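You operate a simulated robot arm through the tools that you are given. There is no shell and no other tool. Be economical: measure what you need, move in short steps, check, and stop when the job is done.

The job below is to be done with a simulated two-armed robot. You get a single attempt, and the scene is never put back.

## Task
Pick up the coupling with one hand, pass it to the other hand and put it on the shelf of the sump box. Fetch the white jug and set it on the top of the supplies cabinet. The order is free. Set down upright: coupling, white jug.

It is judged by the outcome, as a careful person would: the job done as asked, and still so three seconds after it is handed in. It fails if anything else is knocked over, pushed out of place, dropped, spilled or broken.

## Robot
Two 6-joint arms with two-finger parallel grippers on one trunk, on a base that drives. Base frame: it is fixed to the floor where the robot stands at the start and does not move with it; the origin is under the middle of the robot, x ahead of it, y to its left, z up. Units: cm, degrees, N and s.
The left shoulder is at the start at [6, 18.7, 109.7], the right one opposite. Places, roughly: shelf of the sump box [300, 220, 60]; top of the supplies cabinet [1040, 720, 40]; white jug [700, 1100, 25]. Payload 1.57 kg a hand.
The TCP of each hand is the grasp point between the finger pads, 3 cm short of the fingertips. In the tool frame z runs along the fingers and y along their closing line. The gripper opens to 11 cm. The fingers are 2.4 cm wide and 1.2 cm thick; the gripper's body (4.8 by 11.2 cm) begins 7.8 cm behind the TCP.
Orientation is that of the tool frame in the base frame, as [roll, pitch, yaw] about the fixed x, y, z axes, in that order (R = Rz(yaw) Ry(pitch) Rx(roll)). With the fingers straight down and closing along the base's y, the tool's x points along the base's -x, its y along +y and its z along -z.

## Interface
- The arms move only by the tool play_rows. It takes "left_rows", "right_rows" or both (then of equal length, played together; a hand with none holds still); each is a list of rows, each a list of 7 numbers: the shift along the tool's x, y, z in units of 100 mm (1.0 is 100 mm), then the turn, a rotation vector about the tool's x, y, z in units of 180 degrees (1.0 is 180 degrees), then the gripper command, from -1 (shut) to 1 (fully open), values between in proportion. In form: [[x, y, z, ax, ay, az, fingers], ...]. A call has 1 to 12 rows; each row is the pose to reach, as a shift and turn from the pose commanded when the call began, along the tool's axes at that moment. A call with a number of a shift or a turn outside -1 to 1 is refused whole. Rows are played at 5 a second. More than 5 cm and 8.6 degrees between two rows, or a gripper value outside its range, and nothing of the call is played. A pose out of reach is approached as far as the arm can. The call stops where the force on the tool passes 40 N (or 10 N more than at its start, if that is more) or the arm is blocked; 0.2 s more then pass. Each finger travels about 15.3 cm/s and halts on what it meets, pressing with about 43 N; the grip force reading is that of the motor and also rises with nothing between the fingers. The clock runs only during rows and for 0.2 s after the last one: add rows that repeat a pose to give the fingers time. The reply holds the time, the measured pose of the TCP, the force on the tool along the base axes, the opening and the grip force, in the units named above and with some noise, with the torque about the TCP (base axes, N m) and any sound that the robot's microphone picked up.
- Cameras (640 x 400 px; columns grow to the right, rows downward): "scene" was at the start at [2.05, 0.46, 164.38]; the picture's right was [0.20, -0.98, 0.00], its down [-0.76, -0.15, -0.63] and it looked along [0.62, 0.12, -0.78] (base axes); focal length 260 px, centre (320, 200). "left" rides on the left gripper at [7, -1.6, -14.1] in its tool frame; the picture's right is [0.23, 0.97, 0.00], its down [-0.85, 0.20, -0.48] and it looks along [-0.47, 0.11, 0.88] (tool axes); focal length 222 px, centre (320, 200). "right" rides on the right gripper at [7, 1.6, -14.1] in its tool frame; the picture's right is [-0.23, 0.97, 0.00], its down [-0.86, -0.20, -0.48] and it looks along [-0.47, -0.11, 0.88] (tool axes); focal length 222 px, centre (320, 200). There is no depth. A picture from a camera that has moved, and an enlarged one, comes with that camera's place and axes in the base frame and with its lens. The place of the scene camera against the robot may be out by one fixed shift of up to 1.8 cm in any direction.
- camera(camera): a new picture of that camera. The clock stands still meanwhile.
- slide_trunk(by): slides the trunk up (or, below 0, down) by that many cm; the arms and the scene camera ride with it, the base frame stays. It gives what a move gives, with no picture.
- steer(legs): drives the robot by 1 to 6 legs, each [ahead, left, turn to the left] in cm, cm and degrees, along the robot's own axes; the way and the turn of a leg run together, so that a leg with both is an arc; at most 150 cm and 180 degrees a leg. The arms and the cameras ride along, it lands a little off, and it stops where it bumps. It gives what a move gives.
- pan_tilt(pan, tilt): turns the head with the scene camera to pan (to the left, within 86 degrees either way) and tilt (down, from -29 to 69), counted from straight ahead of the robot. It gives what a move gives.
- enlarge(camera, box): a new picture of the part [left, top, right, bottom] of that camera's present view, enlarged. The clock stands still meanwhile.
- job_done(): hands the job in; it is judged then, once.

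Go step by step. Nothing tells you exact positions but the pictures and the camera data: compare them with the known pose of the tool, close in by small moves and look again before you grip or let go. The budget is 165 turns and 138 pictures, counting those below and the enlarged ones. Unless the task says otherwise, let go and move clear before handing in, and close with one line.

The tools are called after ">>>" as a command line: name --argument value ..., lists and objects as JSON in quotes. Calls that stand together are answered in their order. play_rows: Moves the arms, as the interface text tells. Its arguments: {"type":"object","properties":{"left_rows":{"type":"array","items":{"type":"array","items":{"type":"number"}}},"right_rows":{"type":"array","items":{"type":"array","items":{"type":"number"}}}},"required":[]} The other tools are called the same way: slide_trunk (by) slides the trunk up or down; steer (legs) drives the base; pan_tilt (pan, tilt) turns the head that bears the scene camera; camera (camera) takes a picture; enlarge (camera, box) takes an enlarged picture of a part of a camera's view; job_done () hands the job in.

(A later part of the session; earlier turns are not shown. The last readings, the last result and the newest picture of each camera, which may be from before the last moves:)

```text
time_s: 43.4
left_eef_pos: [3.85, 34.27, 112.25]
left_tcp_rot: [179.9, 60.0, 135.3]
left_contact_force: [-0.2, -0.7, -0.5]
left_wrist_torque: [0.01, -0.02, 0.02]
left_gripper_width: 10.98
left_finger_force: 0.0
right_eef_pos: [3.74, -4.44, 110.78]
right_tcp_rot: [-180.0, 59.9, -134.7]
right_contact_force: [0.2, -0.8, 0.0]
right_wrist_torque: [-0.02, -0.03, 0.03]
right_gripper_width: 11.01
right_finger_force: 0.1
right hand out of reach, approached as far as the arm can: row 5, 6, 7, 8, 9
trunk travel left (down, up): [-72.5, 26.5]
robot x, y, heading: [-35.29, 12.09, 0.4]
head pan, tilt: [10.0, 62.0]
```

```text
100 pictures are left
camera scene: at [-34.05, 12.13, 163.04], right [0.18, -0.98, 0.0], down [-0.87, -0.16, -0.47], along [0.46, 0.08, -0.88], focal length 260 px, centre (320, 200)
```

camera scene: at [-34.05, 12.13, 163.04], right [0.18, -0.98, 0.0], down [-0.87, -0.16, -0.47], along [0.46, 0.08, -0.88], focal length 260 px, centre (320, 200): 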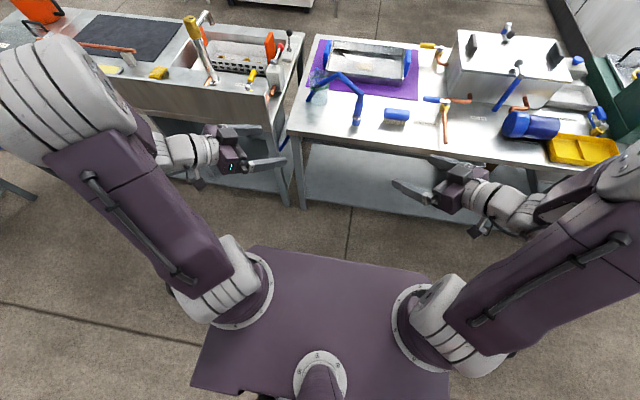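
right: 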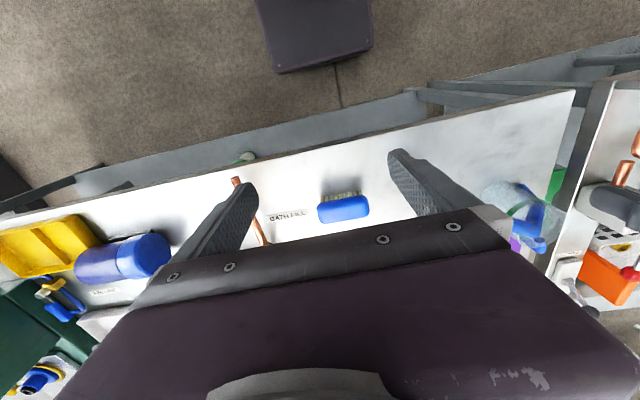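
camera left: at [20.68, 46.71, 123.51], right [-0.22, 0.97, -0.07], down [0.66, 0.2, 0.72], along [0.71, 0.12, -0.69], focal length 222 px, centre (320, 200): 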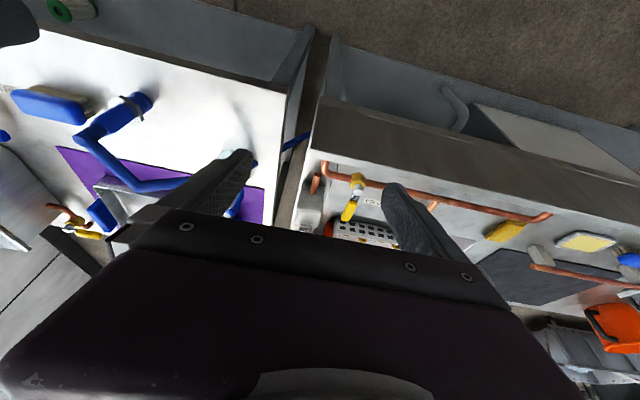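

Both hands are in tilted postures and the coupling is in clear view; I zoom to measure it.

>>> enlarge --camera "scene" --box '[295, 60, 415, 140]'

>>> enlarge --camera "scene" --box '[345, 85, 377, 131]'

>>> camera --camera "left"

```text
5.00 times, centred on (355, 100) of scene
camera zoom: at [-34.05, 12.13, 163.04], right [0.18, -0.98, 0.0], down [-0.87, -0.16, -0.47], along [0.46, 0.08, -0.88], focal length 1299 px, centre (145, 700)
```

zoom: 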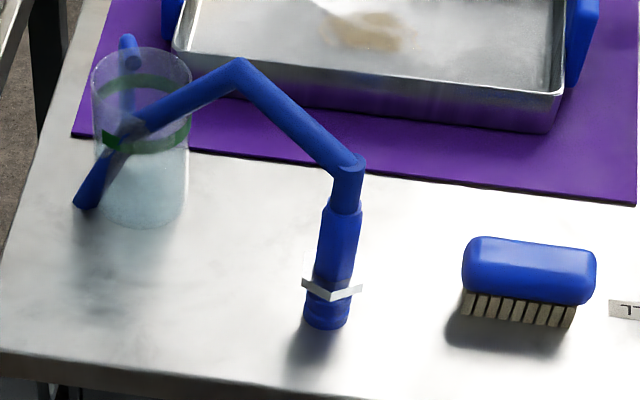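

```text
8.70 times, centred on (361, 108) of scene
camera zoom: at [-34.05, 12.13, 163.04], right [0.18, -0.98, 0.0], down [-0.87, -0.16, -0.47], along [0.46, 0.08, -0.88], focal length 2258 px, centre (-36, 1000)
```

zoom: 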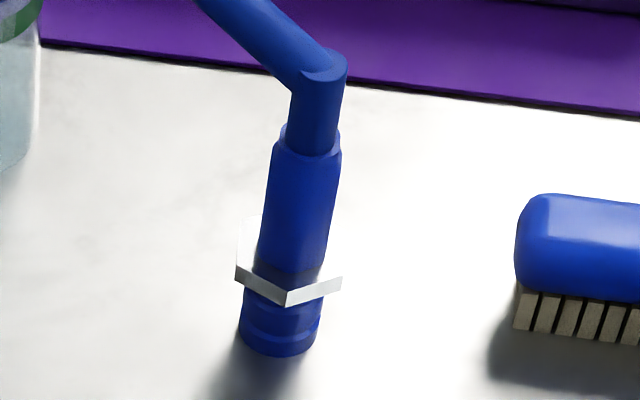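

```text
97 pictures are left
camera left: at [-8.51, 44.11, 113.28], right [0.6, 0.77, -0.2], down [0.15, 0.13, 0.98], along [0.78, -0.62, -0.03], focal length 222 px, centre (320, 200)
```

left: 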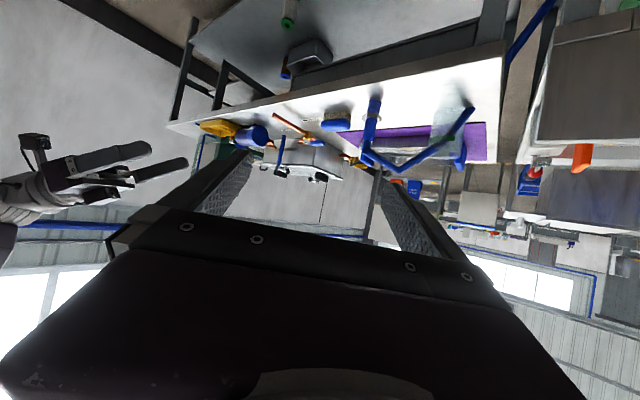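

The coupling: base at ≈[48.9,11,80], hex at z≈84, gripping cylinder (3.4 cm) z 84.5–92. I lower the trunk and flatten the tilt of the left hand to 20° below horizontal.

>>> slide_trunk --by -20

>>> play_rows --left_rows '[[0, 0, 0, 0, -0.03, 0, 1], [0, 0, 0, 0, -0.056, 0, 1], [0, 0, 0, 0, -0.056, 0, 1]]' --right_rows '[[-0.3, 0, 0, 0, 0, 0, 1], [-0.6, 0, 0, 0, 0, 0, 1], [-0.6, 0, 0, 0, 0, 0, 1]]'

```text
time_s: 45.6
left_eef_pos: [4.0, 34.22, 92.17]
left_tcp_rot: [179.8, 60.0, 135.2]
left_contact_force: [-0.1, -0.6, 0.5]
left_wrist_torque: [0.02, -0.01, 0.01]
left_gripper_width: 10.99
left_finger_force: 0.0
right_eef_pos: [3.68, -4.24, 90.61]
right_tcp_rot: [179.9, 59.9, -134.7]
right_contact_force: [0.5, 0.2, -0.2]
right_wrist_torque: [-0.01, -0.01, 0.0]
right_gripper_width: 11.02
right_finger_force: 0.0
trunk travel left (down, up): [-52.5, 46.5]
robot x, y, heading: [-34.88, 11.98, 0.2]
head pan, tilt: [10.0, 62.0]
```

```text
time_s: 46.4
left_eef_pos: [3.92, 34.23, 92.21]
left_tcp_rot: [179.7, 70.1, 135.1]
left_contact_force: [-0.4, 0.2, -0.6]
left_wrist_torque: [-0.01, 0.0, 0.01]
left_gripper_width: 10.98
left_finger_force: 0.0
right_eef_pos: [5.91, -2.24, 95.9]
right_tcp_rot: [179.9, 59.9, -134.8]
right_contact_force: [-0.4, -0.8, -0.3]
right_wrist_torque: [-0.03, 0.02, 0.01]
right_gripper_width: 11.01
right_finger_force: 0.1
trunk travel left (down, up): [-52.5, 46.5]
robot x, y, heading: [-34.98, 12.21, 0.1]
head pan, tilt: [10.0, 62.0]
```

>>> steer --legs '[[0, -13.5, 0], [34.5, 0, 0]]'

>>> camera --camera "scene"

>>> camera --camera "left"

```text
time_s: 49.5
left_eef_pos: [38.07, 21.34, 92.23]
left_tcp_rot: [179.8, 70.0, 135.6]
left_contact_force: [0.8, -0.3, -0.4]
left_wrist_torque: [0.01, 0.01, -0.02]
left_gripper_width: 10.99
left_finger_force: 0.1
right_eef_pos: [40.19, -15.15, 95.87]
right_tcp_rot: [179.7, 59.9, -134.5]
right_contact_force: [-0.5, -0.4, -0.1]
right_wrist_torque: [-0.03, -0.04, -0.01]
right_gripper_width: 10.97
right_finger_force: 0.1
trunk travel left (down, up): [-52.5, 46.5]
robot x, y, heading: [-0.67, -1.3, 0.8]
head pan, tilt: [10.0, 62.0]
```

```text
96 pictures are left
camera scene: at [0.31, -1.07, 143.04], right [0.18, -0.98, 0.0], down [-0.87, -0.16, -0.47], along [0.46, 0.09, -0.88], focal length 260 px, centre (320, 200)
```

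scene: 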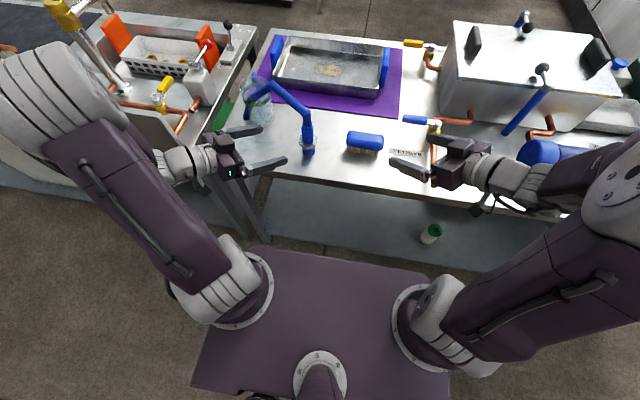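

```text
95 pictures are left
camera left: at [25.67, 31.02, 90.51], right [0.63, 0.75, -0.21], down [0.03, 0.25, 0.97], along [0.78, -0.61, 0.14], focal length 222 px, centre (320, 200)
```

left: 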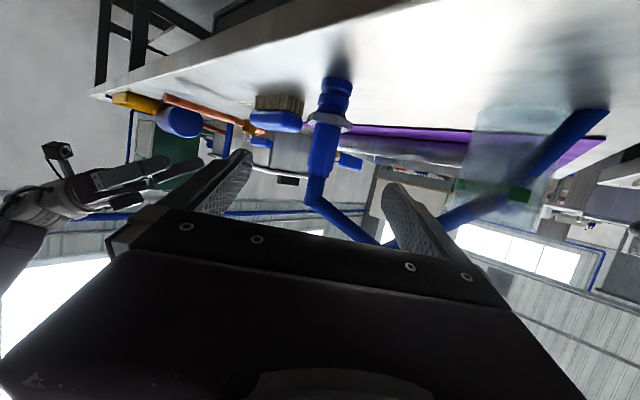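

Left camera agrees: coupling axis ≈[48.9,11.6], cylinder z 85–90.7. I advance the left hand along its tool z most of the way and look again.

>>> play_rows --left_rows '[[0.066, 0.062, 0.2, 0, 0, 0, 1], [0.066, 0.062, 0.45, 0, 0, 0, 1], [0.066, 0.062, 0.7, 0, 0, 0, 1], [0.066, 0.062, 0.95, 0, 0, 0, 1], [0.066, 0.062, 0.95, 0, 0, 0, 1]]'

>>> camera --camera "left"

>>> enlarge --camera "scene" --box '[220, 70, 380, 190]'

```text
time_s: 50.7
left_eef_pos: [44.64, 15.7, 88.34]
left_tcp_rot: [179.8, 70.0, 135.4]
left_contact_force: [-0.3, -0.1, 0.0]
left_wrist_torque: [-0.01, -0.01, 0.01]
left_gripper_width: 10.98
left_finger_force: 0.0
right_eef_pos: [40.23, -15.13, 95.96]
right_tcp_rot: [179.9, 59.9, -134.2]
right_contact_force: [-0.3, 0.6, 0.0]
right_wrist_torque: [-0.01, 0.0, -0.02]
right_gripper_width: 10.99
right_finger_force: 0.1
trunk travel left (down, up): [-52.5, 46.5]
robot x, y, heading: [-0.7, -1.33, 0.4]
head pan, tilt: [10.0, 62.0]
```

```text
94 pictures are left
camera left: at [32.3, 25.44, 86.61], right [0.63, 0.75, -0.21], down [0.03, 0.25, 0.97], along [0.78, -0.61, 0.14], focal length 222 px, centre (320, 200)
```

left: 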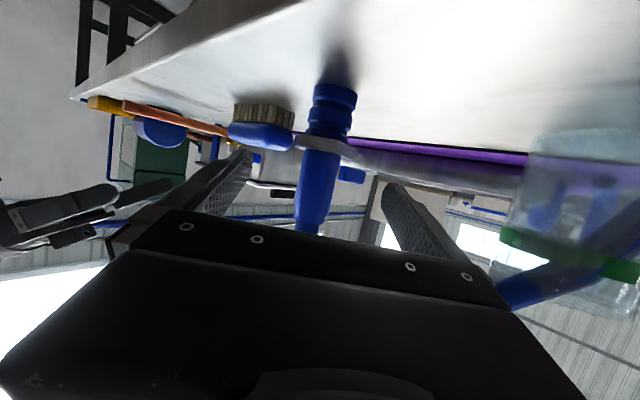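

```text
3.33 times, centred on (300, 130) of scene
camera zoom: at [0.19, -1.04, 143.04], right [0.18, -0.98, 0.0], down [-0.87, -0.16, -0.47], along [0.46, 0.09, -0.88], focal length 866 px, centre (387, 433)
```

zoom: 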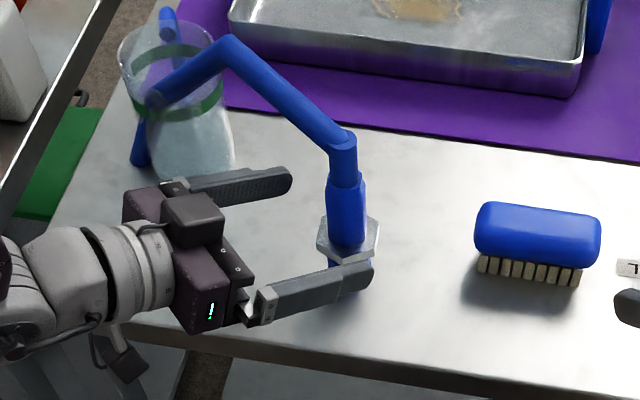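

Aligned. I advance the last 6.3 cm and look before closing.

>>> play_rows --left_rows '[[0, 0.01, 0.2, 0, 0, 0, 1], [0, 0.01, 0.4, 0, 0, 0, 1], [0, 0.01, 0.63, 0, 0, 0, 1], [0, 0.01, 0.63, 0, 0, 0, 1]]'

>>> enlarge --camera "scene" --box '[220, 70, 380, 190]'

>>> camera --camera "left"

```text
time_s: 51.7
left_eef_pos: [48.96, 11.62, 86.27]
left_tcp_rot: [179.8, 70.1, 135.4]
left_contact_force: [-0.8, 0.2, -0.2]
left_wrist_torque: [-0.01, 0.01, 0.0]
left_gripper_width: 10.99
left_finger_force: 0.1
right_eef_pos: [40.07, -15.08, 95.77]
right_tcp_rot: [-180.0, 59.8, -134.3]
right_contact_force: [0.9, -0.3, -0.4]
right_wrist_torque: [0.0, -0.05, 0.01]
right_gripper_width: 11.01
right_finger_force: 0.1
trunk travel left (down, up): [-52.5, 46.5]
robot x, y, heading: [-0.82, -1.17, 0.6]
head pan, tilt: [10.0, 62.0]
```

```text
3.33 times, centred on (300, 130) of scene
camera zoom: at [0.19, -1.04, 143.04], right [0.18, -0.98, 0.0], down [-0.87, -0.16, -0.47], along [0.46, 0.09, -0.88], focal length 866 px, centre (387, 433)
```

zoom: 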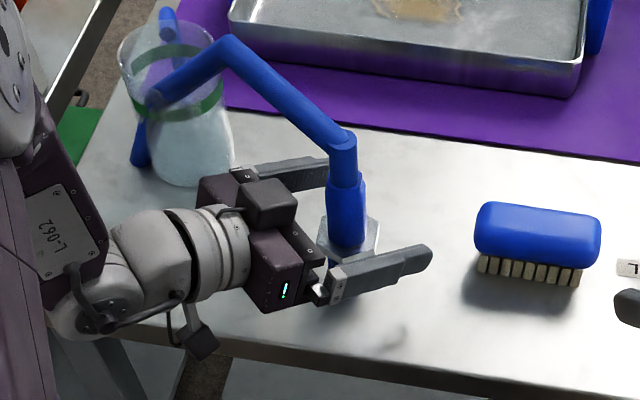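

```text
91 pictures are left
camera left: at [36.56, 21.34, 84.53], right [0.63, 0.75, -0.21], down [0.03, 0.25, 0.97], along [0.78, -0.61, 0.14], focal length 222 px, centre (320, 200)
```

left: 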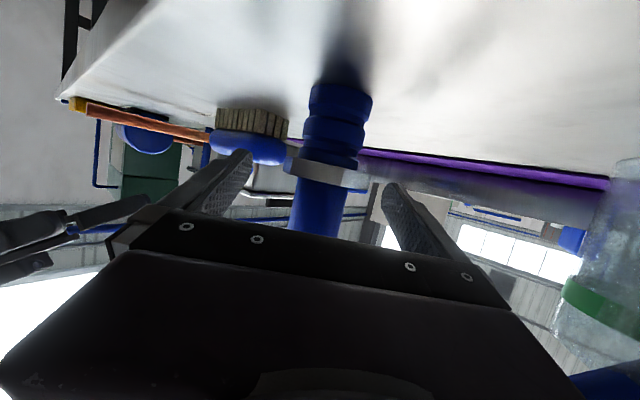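

The finger tips would come close to the hex flange, so I raise 1 cm, then close.

>>> play_rows --left_rows '[[-0.094, 0, -0.034, 0, 0, 0, 1], [-0.094, 0, -0.034, 0, 0, 0, 0.3], [-0.094, 0, -0.034, 0, 0, 0, -0.3], [-0.094, 0, -0.034, 0, 0, 0, -1], [-0.094, 0, -0.034, 0, 0, 0, -1], [-0.094, 0, -0.034, 0, 0, 0, -1]]'

>>> enlarge --camera "scene" --box '[220, 70, 380, 190]'

```text
time_s: 53.1
left_eef_pos: [49.05, 11.64, 87.3]
left_tcp_rot: [179.7, 70.0, 135.5]
left_contact_force: [0.1, 0.2, 0.7]
left_wrist_torque: [-0.03, -0.02, -0.01]
left_gripper_width: 3.25
left_finger_force: 40.9
right_eef_pos: [40.16, -15.24, 95.81]
right_tcp_rot: [179.9, 59.8, -134.4]
right_contact_force: [-0.3, -0.3, -0.1]
right_wrist_torque: [0.0, 0.04, 0.0]
right_gripper_width: 10.99
right_finger_force: 0.1
trunk travel left (down, up): [-52.5, 46.5]
robot x, y, heading: [-0.75, -1.38, 0.6]
head pan, tilt: [10.0, 62.0]
```

```text
3.33 times, centred on (300, 130) of scene
camera zoom: at [0.24, -1.08, 143.04], right [0.18, -0.98, 0.0], down [-0.87, -0.16, -0.47], along [0.46, 0.09, -0.88], focal length 866 px, centre (387, 433)
```

zoom: 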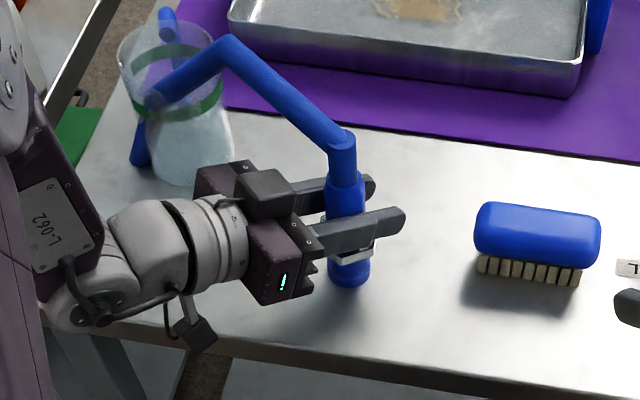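

Gripped at 3.25 cm width. I lift 3 cm to see how the coupling and hose react.

>>> play_rows --left_rows '[[-0.14, 0, -0.05, 0, 0, 0, -1], [-0.28, 0, -0.1, 0, 0, 0, -1], [-0.28, 0, -0.1, 0, 0, 0, -1]]'

>>> camera --camera "scene"

>>> enlarge --camera "scene" --box '[220, 70, 380, 190]'

```text
time_s: 53.9
left_eef_pos: [48.88, 11.5, 90.12]
left_tcp_rot: [179.9, 70.0, 135.7]
left_contact_force: [0.3, 0.3, -1.0]
left_wrist_torque: [0.01, 0.03, 0.02]
left_gripper_width: 3.3
left_finger_force: 40.6
right_eef_pos: [40.13, -15.13, 95.91]
right_tcp_rot: [180.0, 59.9, -134.4]
right_contact_force: [-0.6, -0.8, 0.1]
right_wrist_torque: [0.0, -0.04, 0.01]
right_gripper_width: 11.02
right_finger_force: 0.0
trunk travel left (down, up): [-52.5, 46.5]
robot x, y, heading: [-0.86, -1.66, 0.5]
head pan, tilt: [10.0, 62.0]
```

```text
89 pictures are left
camera scene: at [0.28, -1.06, 143.04], right [0.18, -0.98, 0.0], down [-0.87, -0.16, -0.47], along [0.46, 0.09, -0.88], focal length 260 px, centre (320, 200)
```

scene: 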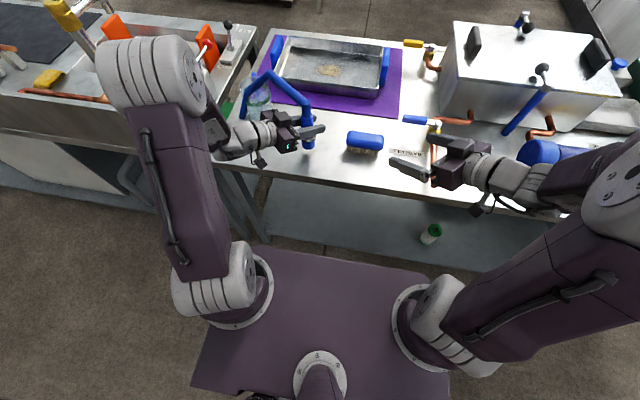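

```text
3.33 times, centred on (300, 130) of scene
camera zoom: at [0.28, -1.06, 143.04], right [0.18, -0.98, 0.0], down [-0.87, -0.16, -0.47], along [0.46, 0.09, -0.88], focal length 866 px, centre (387, 433)
```

zoom: 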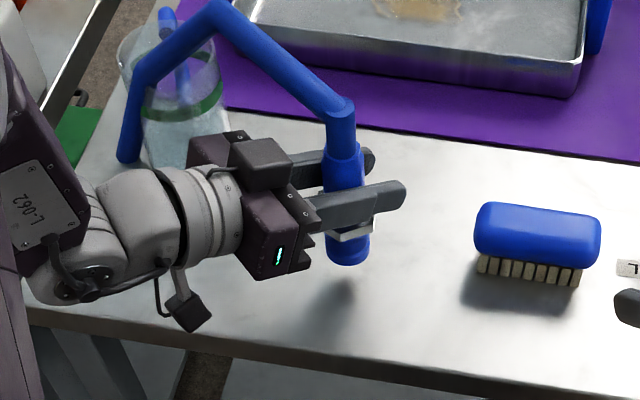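

The coupling lifted cleanly and the hose follows it like a light tether. I raise it more, back off from the bench, and check the hose.

>>> slide_trunk --by 12

>>> steer --legs '[[-50, 0, 0]]'

>>> pan_tilt --pan 15 --tilt 45

>>> camera --camera "scene"

```text
time_s: 55.4
left_eef_pos: [49.03, 11.62, 102.22]
left_tcp_rot: [179.9, 69.9, 135.4]
left_contact_force: [0.1, 0.1, -1.6]
left_wrist_torque: [-0.01, -0.04, 0.03]
left_gripper_width: 3.27
left_finger_force: 41.1
right_eef_pos: [40.25, -15.07, 107.84]
right_tcp_rot: [179.9, 59.9, -134.4]
right_contact_force: [0.8, 0.2, 0.4]
right_wrist_torque: [0.04, -0.02, 0.01]
right_gripper_width: 11.02
right_finger_force: 0.1
trunk travel left (down, up): [-64.5, 34.5]
robot x, y, heading: [-0.81, -1.11, 0.9]
head pan, tilt: [10.0, 62.0]
```

```text
time_s: 58.4
left_eef_pos: [-1.09, 11.13, 102.14]
left_tcp_rot: [179.9, 70.0, 135.8]
left_contact_force: [-0.3, -0.2, -1.0]
left_wrist_torque: [-0.02, 0.01, -0.02]
left_gripper_width: 3.26
left_finger_force: 40.5
right_eef_pos: [-9.74, -15.64, 107.86]
right_tcp_rot: [179.9, 59.8, -134.2]
right_contact_force: [-0.2, 0.5, 0.5]
right_wrist_torque: [0.01, 0.01, 0.01]
right_gripper_width: 10.99
right_finger_force: 0.0
trunk travel left (down, up): [-64.5, 34.5]
robot x, y, heading: [-50.61, -2.16, 1.0]
head pan, tilt: [10.0, 62.0]
```

```text
time_s: 59.2
left_eef_pos: [-0.97, 11.05, 102.12]
left_tcp_rot: [179.9, 70.1, 135.8]
left_contact_force: [-0.8, 0.5, -1.7]
left_wrist_torque: [0.0, 0.0, -0.01]
left_gripper_width: 3.23
left_finger_force: 41.3
right_eef_pos: [-9.69, -15.55, 107.77]
right_tcp_rot: [179.9, 59.9, -134.1]
right_contact_force: [1.0, 0.4, 0.0]
right_wrist_torque: [-0.02, 0.03, 0.03]
right_gripper_width: 11.0
right_finger_force: 0.0
trunk travel left (down, up): [-64.5, 34.5]
robot x, y, heading: [-50.59, -2.11, 0.9]
head pan, tilt: [15.0, 45.0]
```

```text
87 pictures are left
camera scene: at [-48.16, -0.71, 157.21], right [0.27, -0.96, 0.0], down [-0.68, -0.19, -0.71], along [0.68, 0.19, -0.71], focal length 260 px, centre (320, 200)
```

scene: 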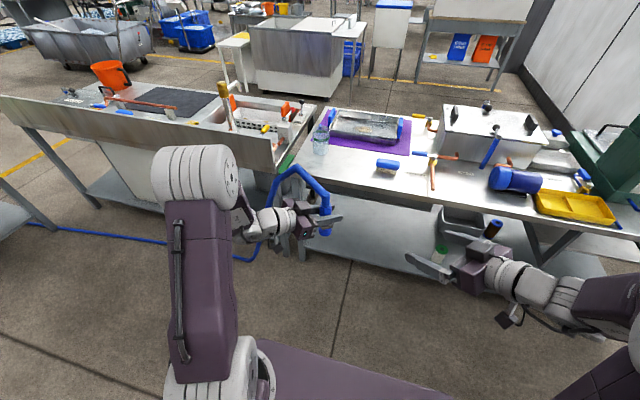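

The hose trails on the floor to the left, so going round the left end of the left bench suits it. I look left for its source and the passage.

>>> pan_tilt --pan 60 --tilt 25

>>> camera --camera "scene"

>>> enlarge --camera "scene" --box '[0, 60, 320, 260]'

```text
time_s: 60.3
left_eef_pos: [-1.03, 11.05, 102.07]
left_tcp_rot: [179.9, 70.1, 135.9]
left_contact_force: [-0.1, -0.2, -0.7]
left_wrist_torque: [-0.05, -0.03, -0.02]
left_gripper_width: 3.25
left_finger_force: 40.8
right_eef_pos: [-9.69, -15.66, 107.85]
right_tcp_rot: [179.9, 59.9, -134.0]
right_contact_force: [-0.8, 0.8, 0.1]
right_wrist_torque: [0.0, 0.01, 0.0]
right_gripper_width: 11.02
right_finger_force: 0.1
trunk travel left (down, up): [-64.5, 34.5]
robot x, y, heading: [-50.32, -2.07, 0.8]
head pan, tilt: [60.0, 25.0]
```

```text
86 pictures are left
camera scene: at [-51.48, 5.11, 160.27], right [0.87, -0.49, 0.0], down [-0.21, -0.37, -0.91], along [0.44, 0.79, -0.42], focal length 260 px, centre (320, 200)
```

scene: 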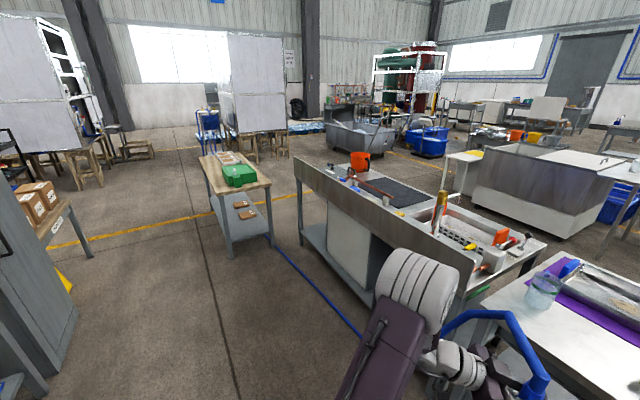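

```text
2.00 times, centred on (160, 160) of scene
camera zoom: at [-51.48, 5.11, 160.27], right [0.87, -0.49, 0.0], down [-0.21, -0.37, -0.91], along [0.44, 0.79, -0.42], focal length 520 px, centre (640, 280)
```

zoom: 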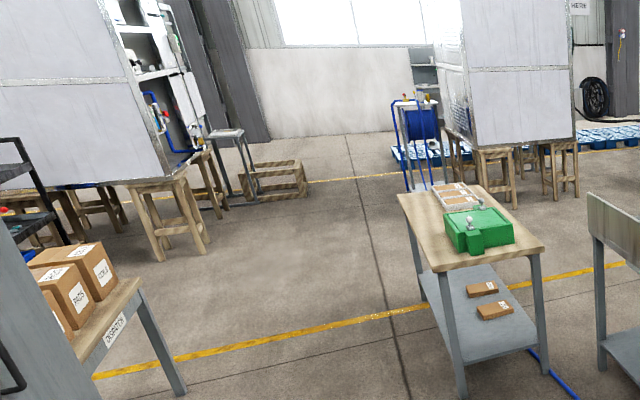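

The hose comes from a reel far left, fed under the wooden table. For the handover the right hand will come straight down, its closing line at right angles to the left's; I first set the right hand vertical and bring the coupling toward the middle.

>>> play_rows --right_rows '[[0, 0, 0, 0, 0.045, 0, 1], [0, 0, 0, 0, 0.09, 0, 1], [0, 0, 0, 0, 0.135, 0, 1], [0, 0, 0, 0, 0.18, 0, 1], [0, 0, 0, 0, 0.225, 0, 1], [0, 0, 0, 0, 0.27, 0, 1], [0, 0, 0, 0, 0.31, 0, 1], [0, 0, 0, 0, 0.333, 0, 1], [0, 0, 0, 0, 0.333, 0, 1]]'

>>> pan_tilt --pan 0 --tilt 55

>>> camera --camera "scene"

```text
time_s: 62.3
left_eef_pos: [-1.14, 11.13, 102.14]
left_tcp_rot: [179.8, 70.1, 135.7]
left_contact_force: [0.0, 0.7, -1.9]
left_wrist_torque: [0.0, -0.01, 0.02]
left_gripper_width: 3.28
left_finger_force: 40.9
right_eef_pos: [-9.7, -15.71, 107.84]
right_tcp_rot: [179.9, -0.1, -134.0]
right_contact_force: [-0.2, 0.0, 0.3]
right_wrist_torque: [0.0, 0.01, -0.02]
right_gripper_width: 10.98
right_finger_force: 0.0
trunk travel left (down, up): [-64.5, 34.5]
robot x, y, heading: [-50.36, -1.91, 0.7]
head pan, tilt: [60.0, 25.0]
```

```text
time_s: 63.6
left_eef_pos: [-0.93, 11.11, 102.23]
left_tcp_rot: [180.0, 70.0, 135.8]
left_contact_force: [0.2, -0.3, -1.5]
left_wrist_torque: [0.04, -0.03, -0.01]
left_gripper_width: 3.25
left_finger_force: 40.5
right_eef_pos: [-9.7, -15.55, 107.75]
right_tcp_rot: [179.9, -0.1, -134.0]
right_contact_force: [-0.4, -0.2, -0.6]
right_wrist_torque: [0.0, 0.0, -0.01]
right_gripper_width: 10.99
right_finger_force: 0.1
trunk travel left (down, up): [-64.5, 34.5]
robot x, y, heading: [-50.6, -1.73, 0.7]
head pan, tilt: [0.0, 55.0]
```

```text
84 pictures are left
camera scene: at [-48.76, -2.81, 155.88], right [0.02, -1.0, 0.0], down [-0.82, -0.01, -0.57], along [0.57, 0.01, -0.82], focal length 260 px, centre (320, 200)
```

scene: 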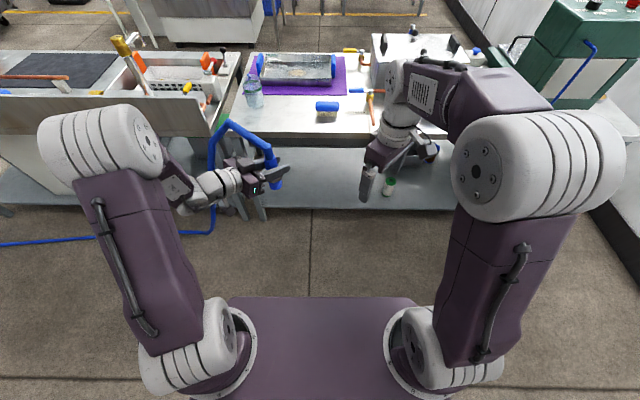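

>>> play_rows --left_rows '[[-0.03, -0.25, 0.08, 0, 0, 0, -1], [-0.06, -0.5, 0.15, 0, 0, 0, -1], [-0.08, -0.75, 0.23, 0, 0, 0, -1], [-0.11, -1.0, 0.3, 0, 0, 0, -1], [-0.11, -1.0, 0.3, 0, 0, 0, -1]]' --right_rows '[[0, 0, -0.3, 0, 0, 0, 1], [0, 0, -0.6, 0, 0, 0, 1], [0, 0, -0.9, 0, 0, 0, 1], [0, 0, -1.0, 0, 0, 0, 1], [0, 0, -1.0, 0, 0, 0, 1]]'

>>> camera --camera "scene"

>>> camera --camera "right"

```text
time_s: 64.8
left_eef_pos: [-5.19, 2.02, 103.0]
left_tcp_rot: [-179.5, 69.9, 136.3]
left_contact_force: [-0.8, -0.3, -1.4]
left_wrist_torque: [0.0, 0.0, -0.01]
left_gripper_width: 3.28
left_finger_force: 40.9
left hand out of reach, approached as far as the arm can: row 4, 5
right_eef_pos: [-9.68, -15.51, 117.83]
right_tcp_rot: [179.9, -0.1, -134.0]
right_contact_force: [-0.2, 0.3, -0.7]
right_wrist_torque: [0.01, -0.02, -0.01]
right_gripper_width: 10.99
right_finger_force: 0.0
trunk travel left (down, up): [-64.5, 34.5]
robot x, y, heading: [-50.33, -1.83, 0.5]
head pan, tilt: [0.0, 55.0]
```

```text
83 pictures are left
camera scene: at [-48.73, -2.75, 155.87], right [0.01, -1.0, 0.0], down [-0.82, -0.01, -0.57], along [0.57, 0.01, -0.82], focal length 260 px, centre (320, 200)
```

scene: 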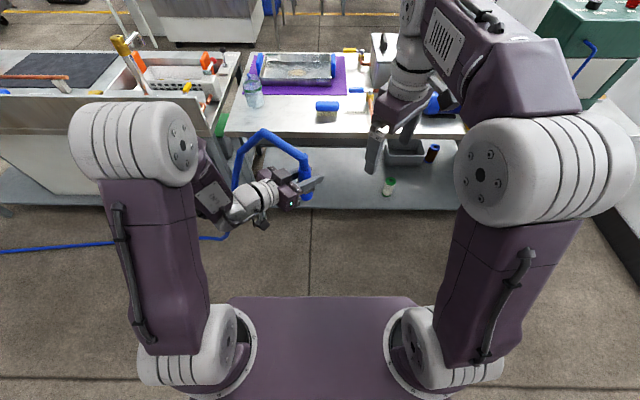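

```text
82 pictures are left
camera right: at [-15.65, -19.38, 131.94], right [-0.54, 0.84, 0.0], down [0.74, 0.48, 0.48], along [0.4, 0.26, -0.88], focal length 222 px, centre (320, 200)
```

right: 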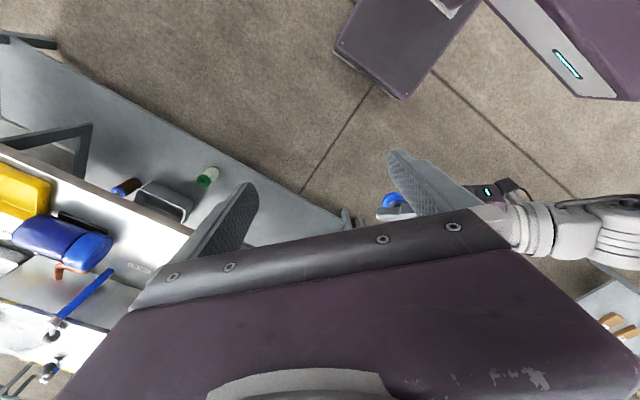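

The coupling is at [-5.2,2,103] in the left hand. I move the right hand over it in two stages, staying above the hose elbow.

>>> play_rows --right_rows '[[-0.3, 0.2, -0.15, 0, 0, 0, 1], [-0.6, 0.4, -0.15, 0, 0, 0, 1], [-0.9, 0.55, -0.15, 0, 0, 0, 1], [-0.9, 0.55, -0.15, 0, 0, 0, 1]]'

>>> camera --camera "right"

>>> enlarge --camera "scene" --box '[200, 80, 440, 240]'

```text
time_s: 65.8
left_eef_pos: [-5.2, 1.84, 102.9]
left_tcp_rot: [-179.7, 69.9, 136.1]
left_contact_force: [-0.1, -0.6, -1.4]
left_wrist_torque: [-0.03, 0.02, 0.01]
left_gripper_width: 3.26
left_finger_force: 41.2
right_eef_pos: [-7.4, -5.19, 119.26]
right_tcp_rot: [179.9, 0.0, -134.0]
right_contact_force: [0.1, 0.5, 0.4]
right_wrist_torque: [-0.01, -0.02, 0.03]
right_gripper_width: 10.98
right_finger_force: 0.1
trunk travel left (down, up): [-64.5, 34.5]
robot x, y, heading: [-50.46, -1.82, 0.8]
head pan, tilt: [0.0, 55.0]
```

```text
81 pictures are left
camera right: at [-13.35, -9.15, 133.38], right [-0.54, 0.84, 0.0], down [0.74, 0.48, 0.48], along [0.4, 0.26, -0.88], focal length 222 px, centre (320, 200)
```

right: 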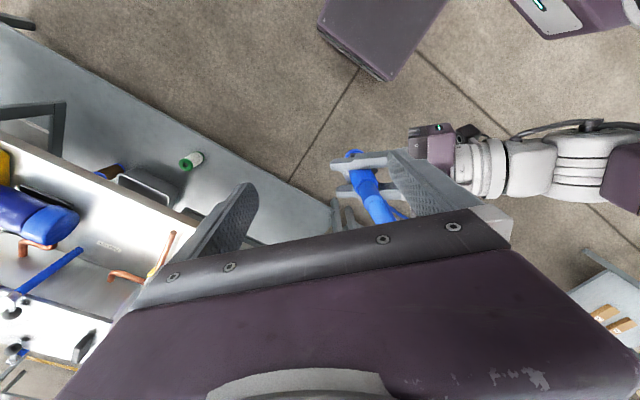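

```text
2.50 times, centred on (320, 160) of scene
camera zoom: at [-48.82, -2.88, 155.88], right [0.01, -1.0, 0.0], down [-0.82, -0.01, -0.57], along [0.57, 0.01, -0.82], focal length 649 px, centre (320, 300)
```

zoom: 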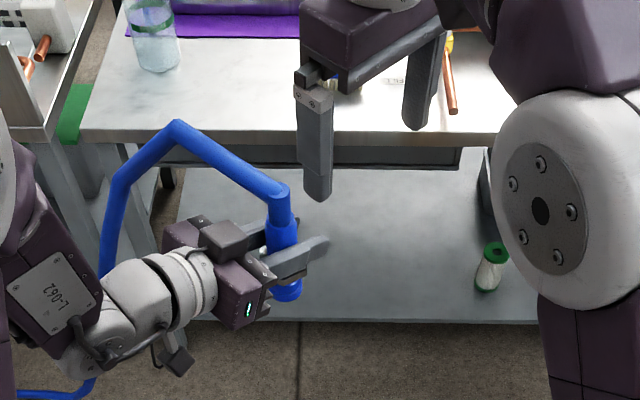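

>>> play_rows --right_rows '[[-0.3, 0.15, 0, 0, 0, 0, 1], [-0.66, 0.335, 0, 0, 0, 0, 1], [-0.66, 0.335, 0, 0, 0, 0, 1]]'

>>> camera --camera "right"

>>> enlarge --camera "scene" --box '[200, 80, 440, 240]'

```text
time_s: 66.6
left_eef_pos: [-5.4, 1.81, 102.91]
left_tcp_rot: [-179.8, 69.9, 136.0]
left_contact_force: [0.4, 0.3, -2.3]
left_wrist_torque: [0.01, -0.01, 0.01]
left_gripper_width: 3.29
left_finger_force: 40.7
right_eef_pos: [-6.22, 1.12, 118.72]
right_tcp_rot: [-180.0, 0.1, -133.9]
right_contact_force: [-0.2, -0.7, -0.1]
right_wrist_torque: [0.05, 0.02, -0.01]
right_gripper_width: 10.99
right_finger_force: 0.0
right hand out of reach, approached as far as the arm can: row 2, 3
trunk travel left (down, up): [-64.5, 34.5]
robot x, y, heading: [-50.76, -1.96, 1.0]
head pan, tilt: [0.0, 55.0]
```

```text
79 pictures are left
camera right: at [-12.28, -2.72, 132.88], right [-0.54, 0.84, 0.0], down [0.74, 0.48, 0.48], along [0.4, 0.26, -0.88], focal length 222 px, centre (320, 200)
```

right: 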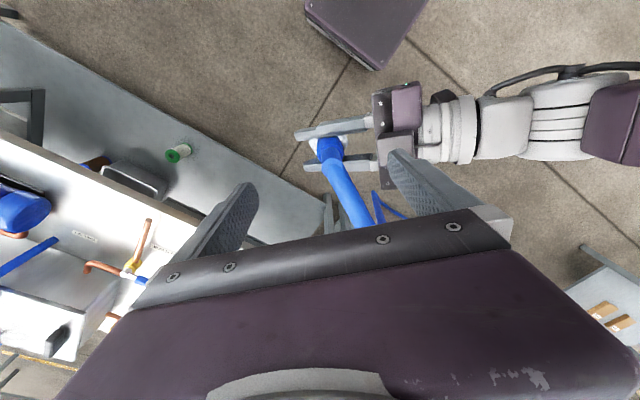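

```text
2.50 times, centred on (320, 160) of scene
camera zoom: at [-48.9, -2.96, 155.88], right [0.01, -1.0, 0.0], down [-0.82, -0.01, -0.57], along [0.57, 0.01, -0.82], focal length 649 px, centre (320, 300)
```

zoom: 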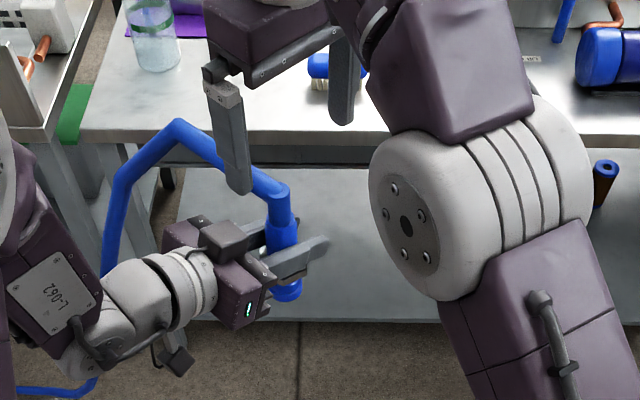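

The right hand will come down between the left's fingers; I narrow it to 7 cm first so it clears the left palm, and descend in two steps.

>>> play_rows --right_rows '[[0, 0, 0, 0, 0, 0, 0.6], [0, 0, 0.2, 0, 0, 0, 0.27], [0, 0, 0.4, 0, 0, 0, 0.27], [0, 0, 0.6, 0, 0, 0, 0.27], [0, 0, 0.6, 0, 0, 0, 0.27]]'

>>> camera --camera "right"

>>> enlarge --camera "scene" --box '[240, 100, 400, 200]'

>>> enlarge --camera "left" --box '[160, 60, 480, 260]'

```text
time_s: 67.8
left_eef_pos: [-5.4, 1.8, 102.9]
left_tcp_rot: [-179.6, 69.9, 136.2]
left_contact_force: [0.7, 0.4, -1.1]
left_wrist_torque: [-0.03, 0.02, -0.03]
left_gripper_width: 3.26
left_finger_force: 41.0
right_eef_pos: [-6.21, 1.21, 112.66]
right_tcp_rot: [179.9, -0.1, -134.0]
right_contact_force: [-0.5, -0.6, 0.1]
right_wrist_torque: [0.0, 0.02, -0.01]
right_gripper_width: 7.01
right_finger_force: 0.0
trunk travel left (down, up): [-64.5, 34.5]
robot x, y, heading: [-50.53, -2.12, 1.0]
head pan, tilt: [0.0, 55.0]
```

```text
77 pictures are left
camera right: at [-12.18, -2.62, 126.9], right [-0.54, 0.84, 0.0], down [0.74, 0.48, 0.48], along [0.4, 0.26, -0.88], focal length 222 px, centre (320, 200)
```

right: 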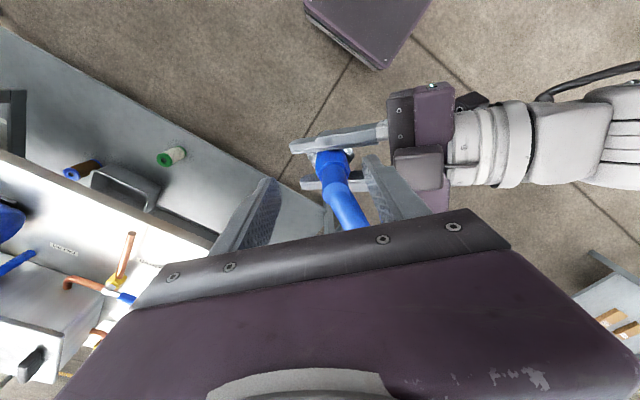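

```text
4.00 times, centred on (320, 150) of scene
camera zoom: at [-48.78, -2.82, 155.88], right [0.01, -1.0, 0.0], down [-0.82, -0.01, -0.57], along [0.57, 0.01, -0.82], focal length 1039 px, centre (320, 400)
```

zoom: 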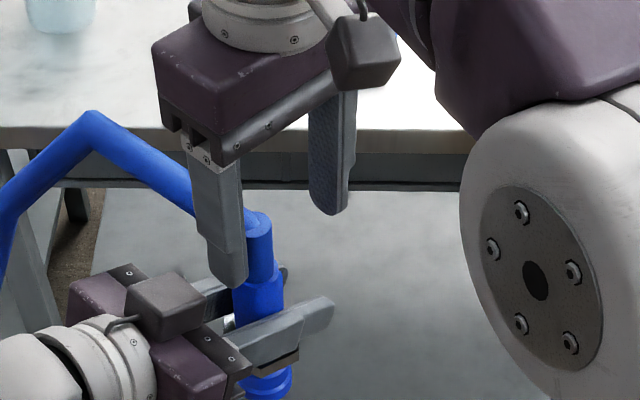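

```text
2.00 times, centred on (320, 160) of left
camera zoom: at [-17.63, 11.6, 101.32], right [0.62, 0.75, -0.22], down [0.03, 0.25, 0.97], along [0.78, -0.61, 0.14], focal length 444 px, centre (320, 280)
```

zoom: 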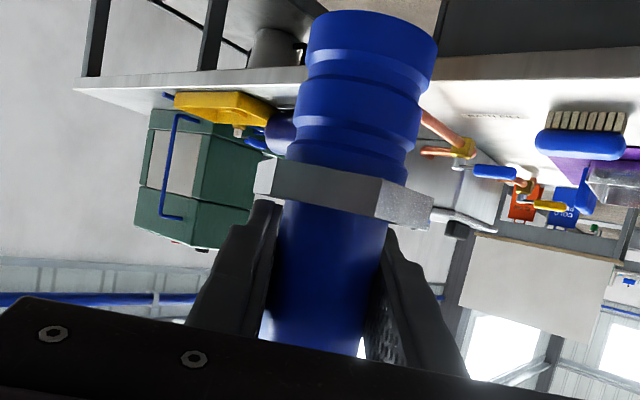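

The right hand is ~1 cm short of the axis because of reach; a 12° tilt should bring it over the coupling. I tilt and check.

>>> play_rows --right_rows '[[0.02, 0, 0, 0, -0.035, 0, 0.27], [0.05, 0, 0, 0, -0.067, 0, 0.27], [0.05, 0, 0, 0, -0.067, 0, 0.27]]'

```text
time_s: 68.6
left_eef_pos: [-5.28, 1.81, 102.95]
left_tcp_rot: [-179.5, 69.7, 136.3]
left_contact_force: [-0.1, 0.2, -0.8]
left_wrist_torque: [0.01, -0.01, -0.01]
left_gripper_width: 3.26
left_finger_force: 41.1
right_eef_pos: [-6.55, 0.92, 112.62]
right_tcp_rot: [179.9, 12.0, -134.1]
right_contact_force: [0.4, 0.0, 0.2]
right_wrist_torque: [-0.05, 0.0, -0.01]
right_gripper_width: 6.97
right_finger_force: 0.1
trunk travel left (down, up): [-64.5, 34.5]
robot x, y, heading: [-50.51, -1.77, 0.6]
head pan, tilt: [0.0, 55.0]
```

>>> play_rows --right_rows '[[0, -0.02, 0.15, 0, 0, 0, 0.27], [0, -0.02, 0.3, 0, 0, 0, 0.27], [0, -0.02, 0.45, 0, 0, 0, 0.27], [0, -0.02, 0.55, 0, 0, 0, 0.27], [0, -0.02, 0.55, 0, 0, 0, 0.27]]'

>>> enlarge --camera "scene" --box '[240, 100, 400, 200]'

>>> enlarge --camera "right" --box '[220, 100, 460, 250]'

>>> enlarge --camera "left" --box '[160, 60, 480, 260]'

```text
time_s: 69.8
left_eef_pos: [-5.26, 1.89, 102.8]
left_tcp_rot: [-179.5, 69.9, 136.2]
left_contact_force: [-0.1, -0.2, -0.8]
left_wrist_torque: [0.01, 0.0, 0.0]
left_gripper_width: 3.29
left_finger_force: 41.1
right_eef_pos: [-5.61, 1.58, 107.33]
right_tcp_rot: [179.9, 12.1, -133.9]
right_contact_force: [0.2, -0.5, 0.7]
right_wrist_torque: [-0.02, -0.02, 0.02]
right_gripper_width: 7.0
right_finger_force: 0.1
trunk travel left (down, up): [-64.5, 34.5]
robot x, y, heading: [-50.96, -1.52, 1.0]
head pan, tilt: [0.0, 55.0]
```

```text
4.00 times, centred on (320, 150) of scene
camera zoom: at [-48.79, -2.83, 155.88], right [0.01, -1.0, 0.0], down [-0.82, -0.01, -0.57], along [0.57, 0.01, -0.82], focal length 1039 px, centre (320, 400)
```

zoom: 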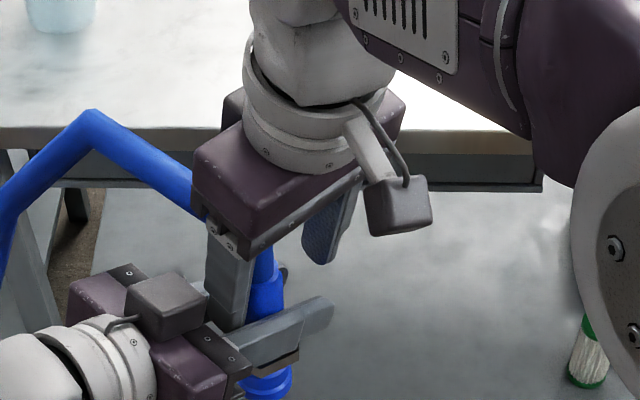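

```text
2.67 times, centred on (340, 175) of right
camera zoom: at [-13.55, -4.34, 119.75], right [-0.55, 0.84, 0.05], down [0.66, 0.39, 0.65], along [0.52, 0.38, -0.76], focal length 592 px, centre (267, 267)
```

zoom: 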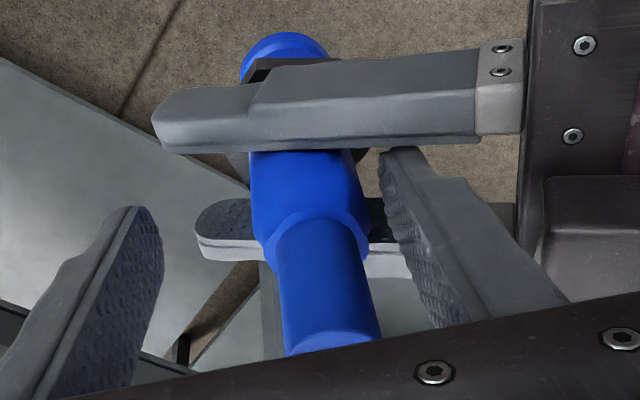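

```text
2.00 times, centred on (320, 160) of left
camera zoom: at [-17.64, 11.59, 101.32], right [0.62, 0.75, -0.22], down [0.03, 0.25, 0.97], along [0.78, -0.61, 0.14], focal length 444 px, centre (320, 280)
```

zoom: 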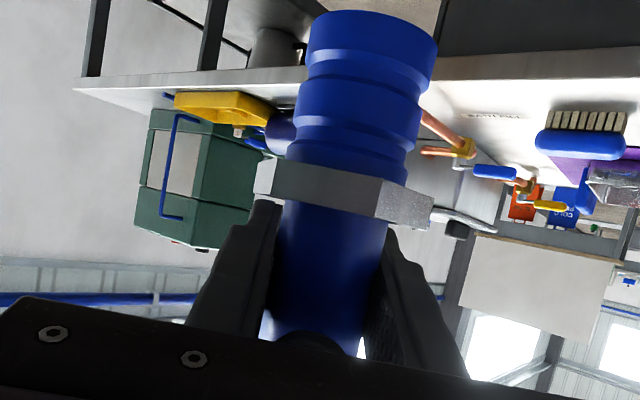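

The coupling sits ~1 cm toward the right hand's +y finger; I recentre by 1 cm and close the right hand gently.

>>> play_rows --right_rows '[[0, 0.1, 0, 0, 0, 0, 0.27], [0, 0.1, 0, 0, 0, 0, 0.1]]'

>>> enlarge --camera "right" --box '[220, 100, 460, 250]'

```text
time_s: 70.4
left_eef_pos: [-5.17, 1.88, 102.88]
left_tcp_rot: [-179.6, 69.9, 136.1]
left_contact_force: [-0.1, -1.0, -1.3]
left_wrist_torque: [-0.01, -0.01, -0.01]
left_gripper_width: 3.3
left_finger_force: 41.0
right_eef_pos: [-6.22, 2.23, 107.28]
right_tcp_rot: [179.9, 12.0, -134.0]
right_contact_force: [0.3, -0.7, 0.4]
right_wrist_torque: [-0.02, 0.0, 0.0]
right_gripper_width: 6.05
right_finger_force: 0.1
trunk travel left (down, up): [-64.5, 34.5]
robot x, y, heading: [-50.68, -1.83, 0.9]
head pan, tilt: [0.0, 55.0]
```

```text
2.67 times, centred on (340, 175) of right
camera zoom: at [-14.25, -3.63, 119.73], right [-0.55, 0.84, 0.05], down [0.66, 0.39, 0.65], along [0.52, 0.38, -0.76], focal length 592 px, centre (267, 267)
```

zoom: 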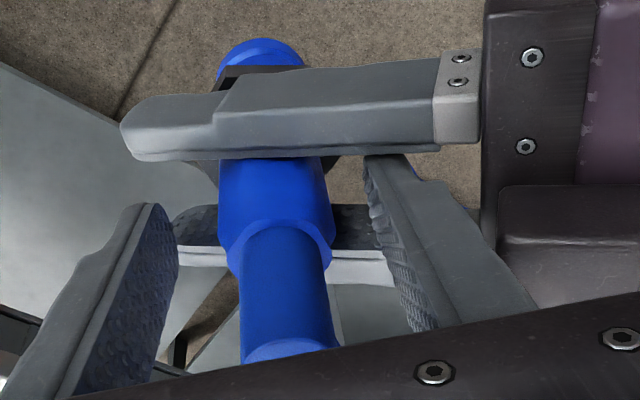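

>>> play_rows --right_rows '[[0, 0, 0, 0, 0, 0, -0.2], [0, 0, 0, 0, 0, 0, -0.5], [0, 0, 0, 0, 0, 0, -1], [0, 0, 0, 0, 0, 0, -1], [0, 0, 0, 0, 0, 0, -1]]'

>>> enlarge --camera "right" --box '[220, 100, 460, 250]'

```text
time_s: 71.6
left_eef_pos: [-5.16, 1.84, 103.0]
left_tcp_rot: [-179.6, 69.9, 136.0]
left_contact_force: [26.0, -21.1, -9.5]
left_wrist_torque: [0.43, 0.41, -0.04]
left_gripper_width: 3.28
left_finger_force: 40.9
right_eef_pos: [-6.47, 2.45, 107.3]
right_tcp_rot: [179.6, 12.0, -134.1]
right_contact_force: [-26.4, 20.2, 8.7]
right_wrist_torque: [0.42, 0.59, 0.23]
right_gripper_width: 3.27
right_finger_force: 40.7
trunk travel left (down, up): [-64.5, 34.5]
robot x, y, heading: [-51.02, -1.82, 1.1]
head pan, tilt: [0.0, 55.0]
```

```text
2.67 times, centred on (340, 175) of right
camera zoom: at [-14.34, -3.53, 119.75], right [-0.55, 0.84, 0.05], down [0.66, 0.39, 0.64], along [0.52, 0.39, -0.76], focal length 592 px, centre (267, 267)
```

zoom: 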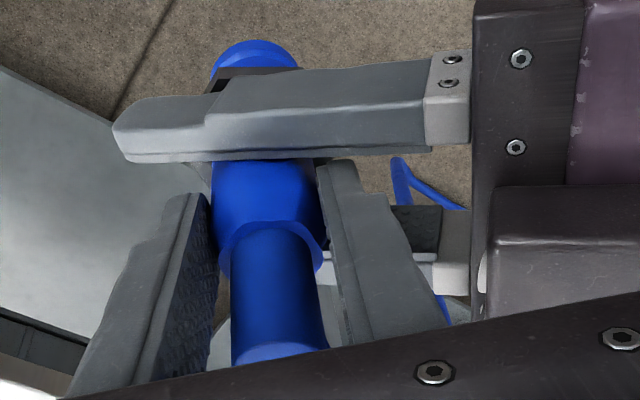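

Both hands hold the coupling, with some squeeze between them; I relieve it and then open the left hand.

>>> play_rows --right_rows '[[0, 0.03, 0, 0, 0, 0, -1], [0, 0.04, 0, 0, 0, 0, -1]]'

>>> play_rows --left_rows '[[0, 0, 0, 0, 0, 0, -0.3], [0, 0, 0, 0, 0, 0, 0], [0, 0, 0, 0, 0, 0, 0.4], [0, 0, 0, 0, 0, 0, 0.8], [0, 0, 0, 0, 0, 0, 0.8]]'

>>> enlarge --camera "scene" --box '[240, 100, 400, 200]'

```text
time_s: 72.2
left_eef_pos: [-5.26, 1.88, 103.02]
left_tcp_rot: [-179.5, 69.9, 136.4]
left_contact_force: [2.4, -3.5, -0.1]
left_wrist_torque: [-0.26, -0.41, 0.14]
left_gripper_width: 3.26
left_finger_force: 41.1
right_eef_pos: [-6.64, 2.36, 107.54]
right_tcp_rot: [-179.9, 12.0, -134.2]
right_contact_force: [-2.0, 4.2, -0.9]
right_wrist_torque: [0.43, 0.58, -0.13]
right_gripper_width: 3.24
right_finger_force: 40.8
trunk travel left (down, up): [-64.5, 34.5]
robot x, y, heading: [-50.17, -1.72, 1.0]
head pan, tilt: [0.0, 55.0]
```

```text
time_s: 73.4
left_eef_pos: [-5.29, 1.83, 102.98]
left_tcp_rot: [-179.6, 69.9, 136.2]
left_contact_force: [0.2, -0.2, -0.3]
left_wrist_torque: [0.01, 0.02, -0.03]
left_gripper_width: 9.92
left_finger_force: 0.0
right_eef_pos: [-6.71, 2.51, 107.34]
right_tcp_rot: [179.9, 12.1, -134.1]
right_contact_force: [-0.1, 0.7, -0.7]
right_wrist_torque: [0.0, 0.02, 0.01]
right_gripper_width: 3.27
right_finger_force: 40.8
trunk travel left (down, up): [-64.5, 34.5]
robot x, y, heading: [-50.44, -1.59, 0.8]
head pan, tilt: [0.0, 55.0]
```

```text
4.00 times, centred on (320, 150) of scene
camera zoom: at [-48.77, -2.82, 155.88], right [0.01, -1.0, 0.0], down [-0.82, -0.01, -0.57], along [0.57, 0.01, -0.82], focal length 1039 px, centre (320, 400)
```

zoom: 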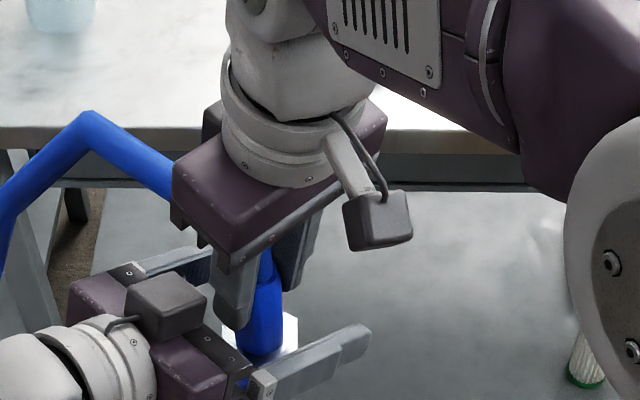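

The right hand holds the coupling alone. I withdraw the left hand level and backward.

>>> play_rows --left_rows '[[0.08, 0, -0.23, 0, 0, 0, 0.8], [0.17, 0, -0.47, 0, 0, 0, 0.8], [0.26, 0, -0.7, 0, 0, 0, 0.8], [0.34, 0, -0.94, 0, 0, 0, 0.8], [0.34, 0, -0.94, 0, 0, 0, 0.8]]'

>>> camera --camera "scene"

```text
time_s: 74.6
left_eef_pos: [-8.63, 10.66, 103.03]
left_tcp_rot: [-179.8, 69.9, 136.0]
left_contact_force: [0.5, 0.1, 1.5]
left_wrist_torque: [-0.03, 0.01, 0.01]
left_gripper_width: 9.9
left_finger_force: 0.0
left hand out of reach, approached as far as the arm can: row 1, 2, 3, 4, 5
right_eef_pos: [-6.62, 2.41, 107.35]
right_tcp_rot: [179.9, 12.0, -134.1]
right_contact_force: [-0.9, -0.6, -0.3]
right_wrist_torque: [0.01, 0.02, -0.03]
right_gripper_width: 3.3
right_finger_force: 40.5
trunk travel left (down, up): [-64.5, 34.5]
robot x, y, heading: [-50.58, -1.88, 1.2]
head pan, tilt: [0.0, 55.0]
```

```text
68 pictures are left
camera scene: at [-48.72, -2.9, 155.87], right [0.01, -1.0, 0.0], down [-0.82, -0.01, -0.57], along [0.57, 0.01, -0.82], focal length 260 px, centre (320, 200)
```

scene: 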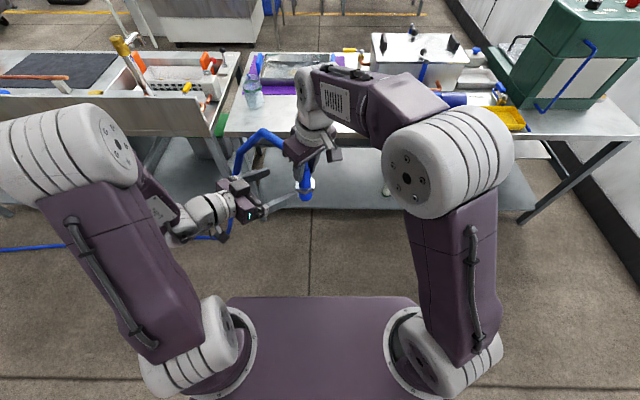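

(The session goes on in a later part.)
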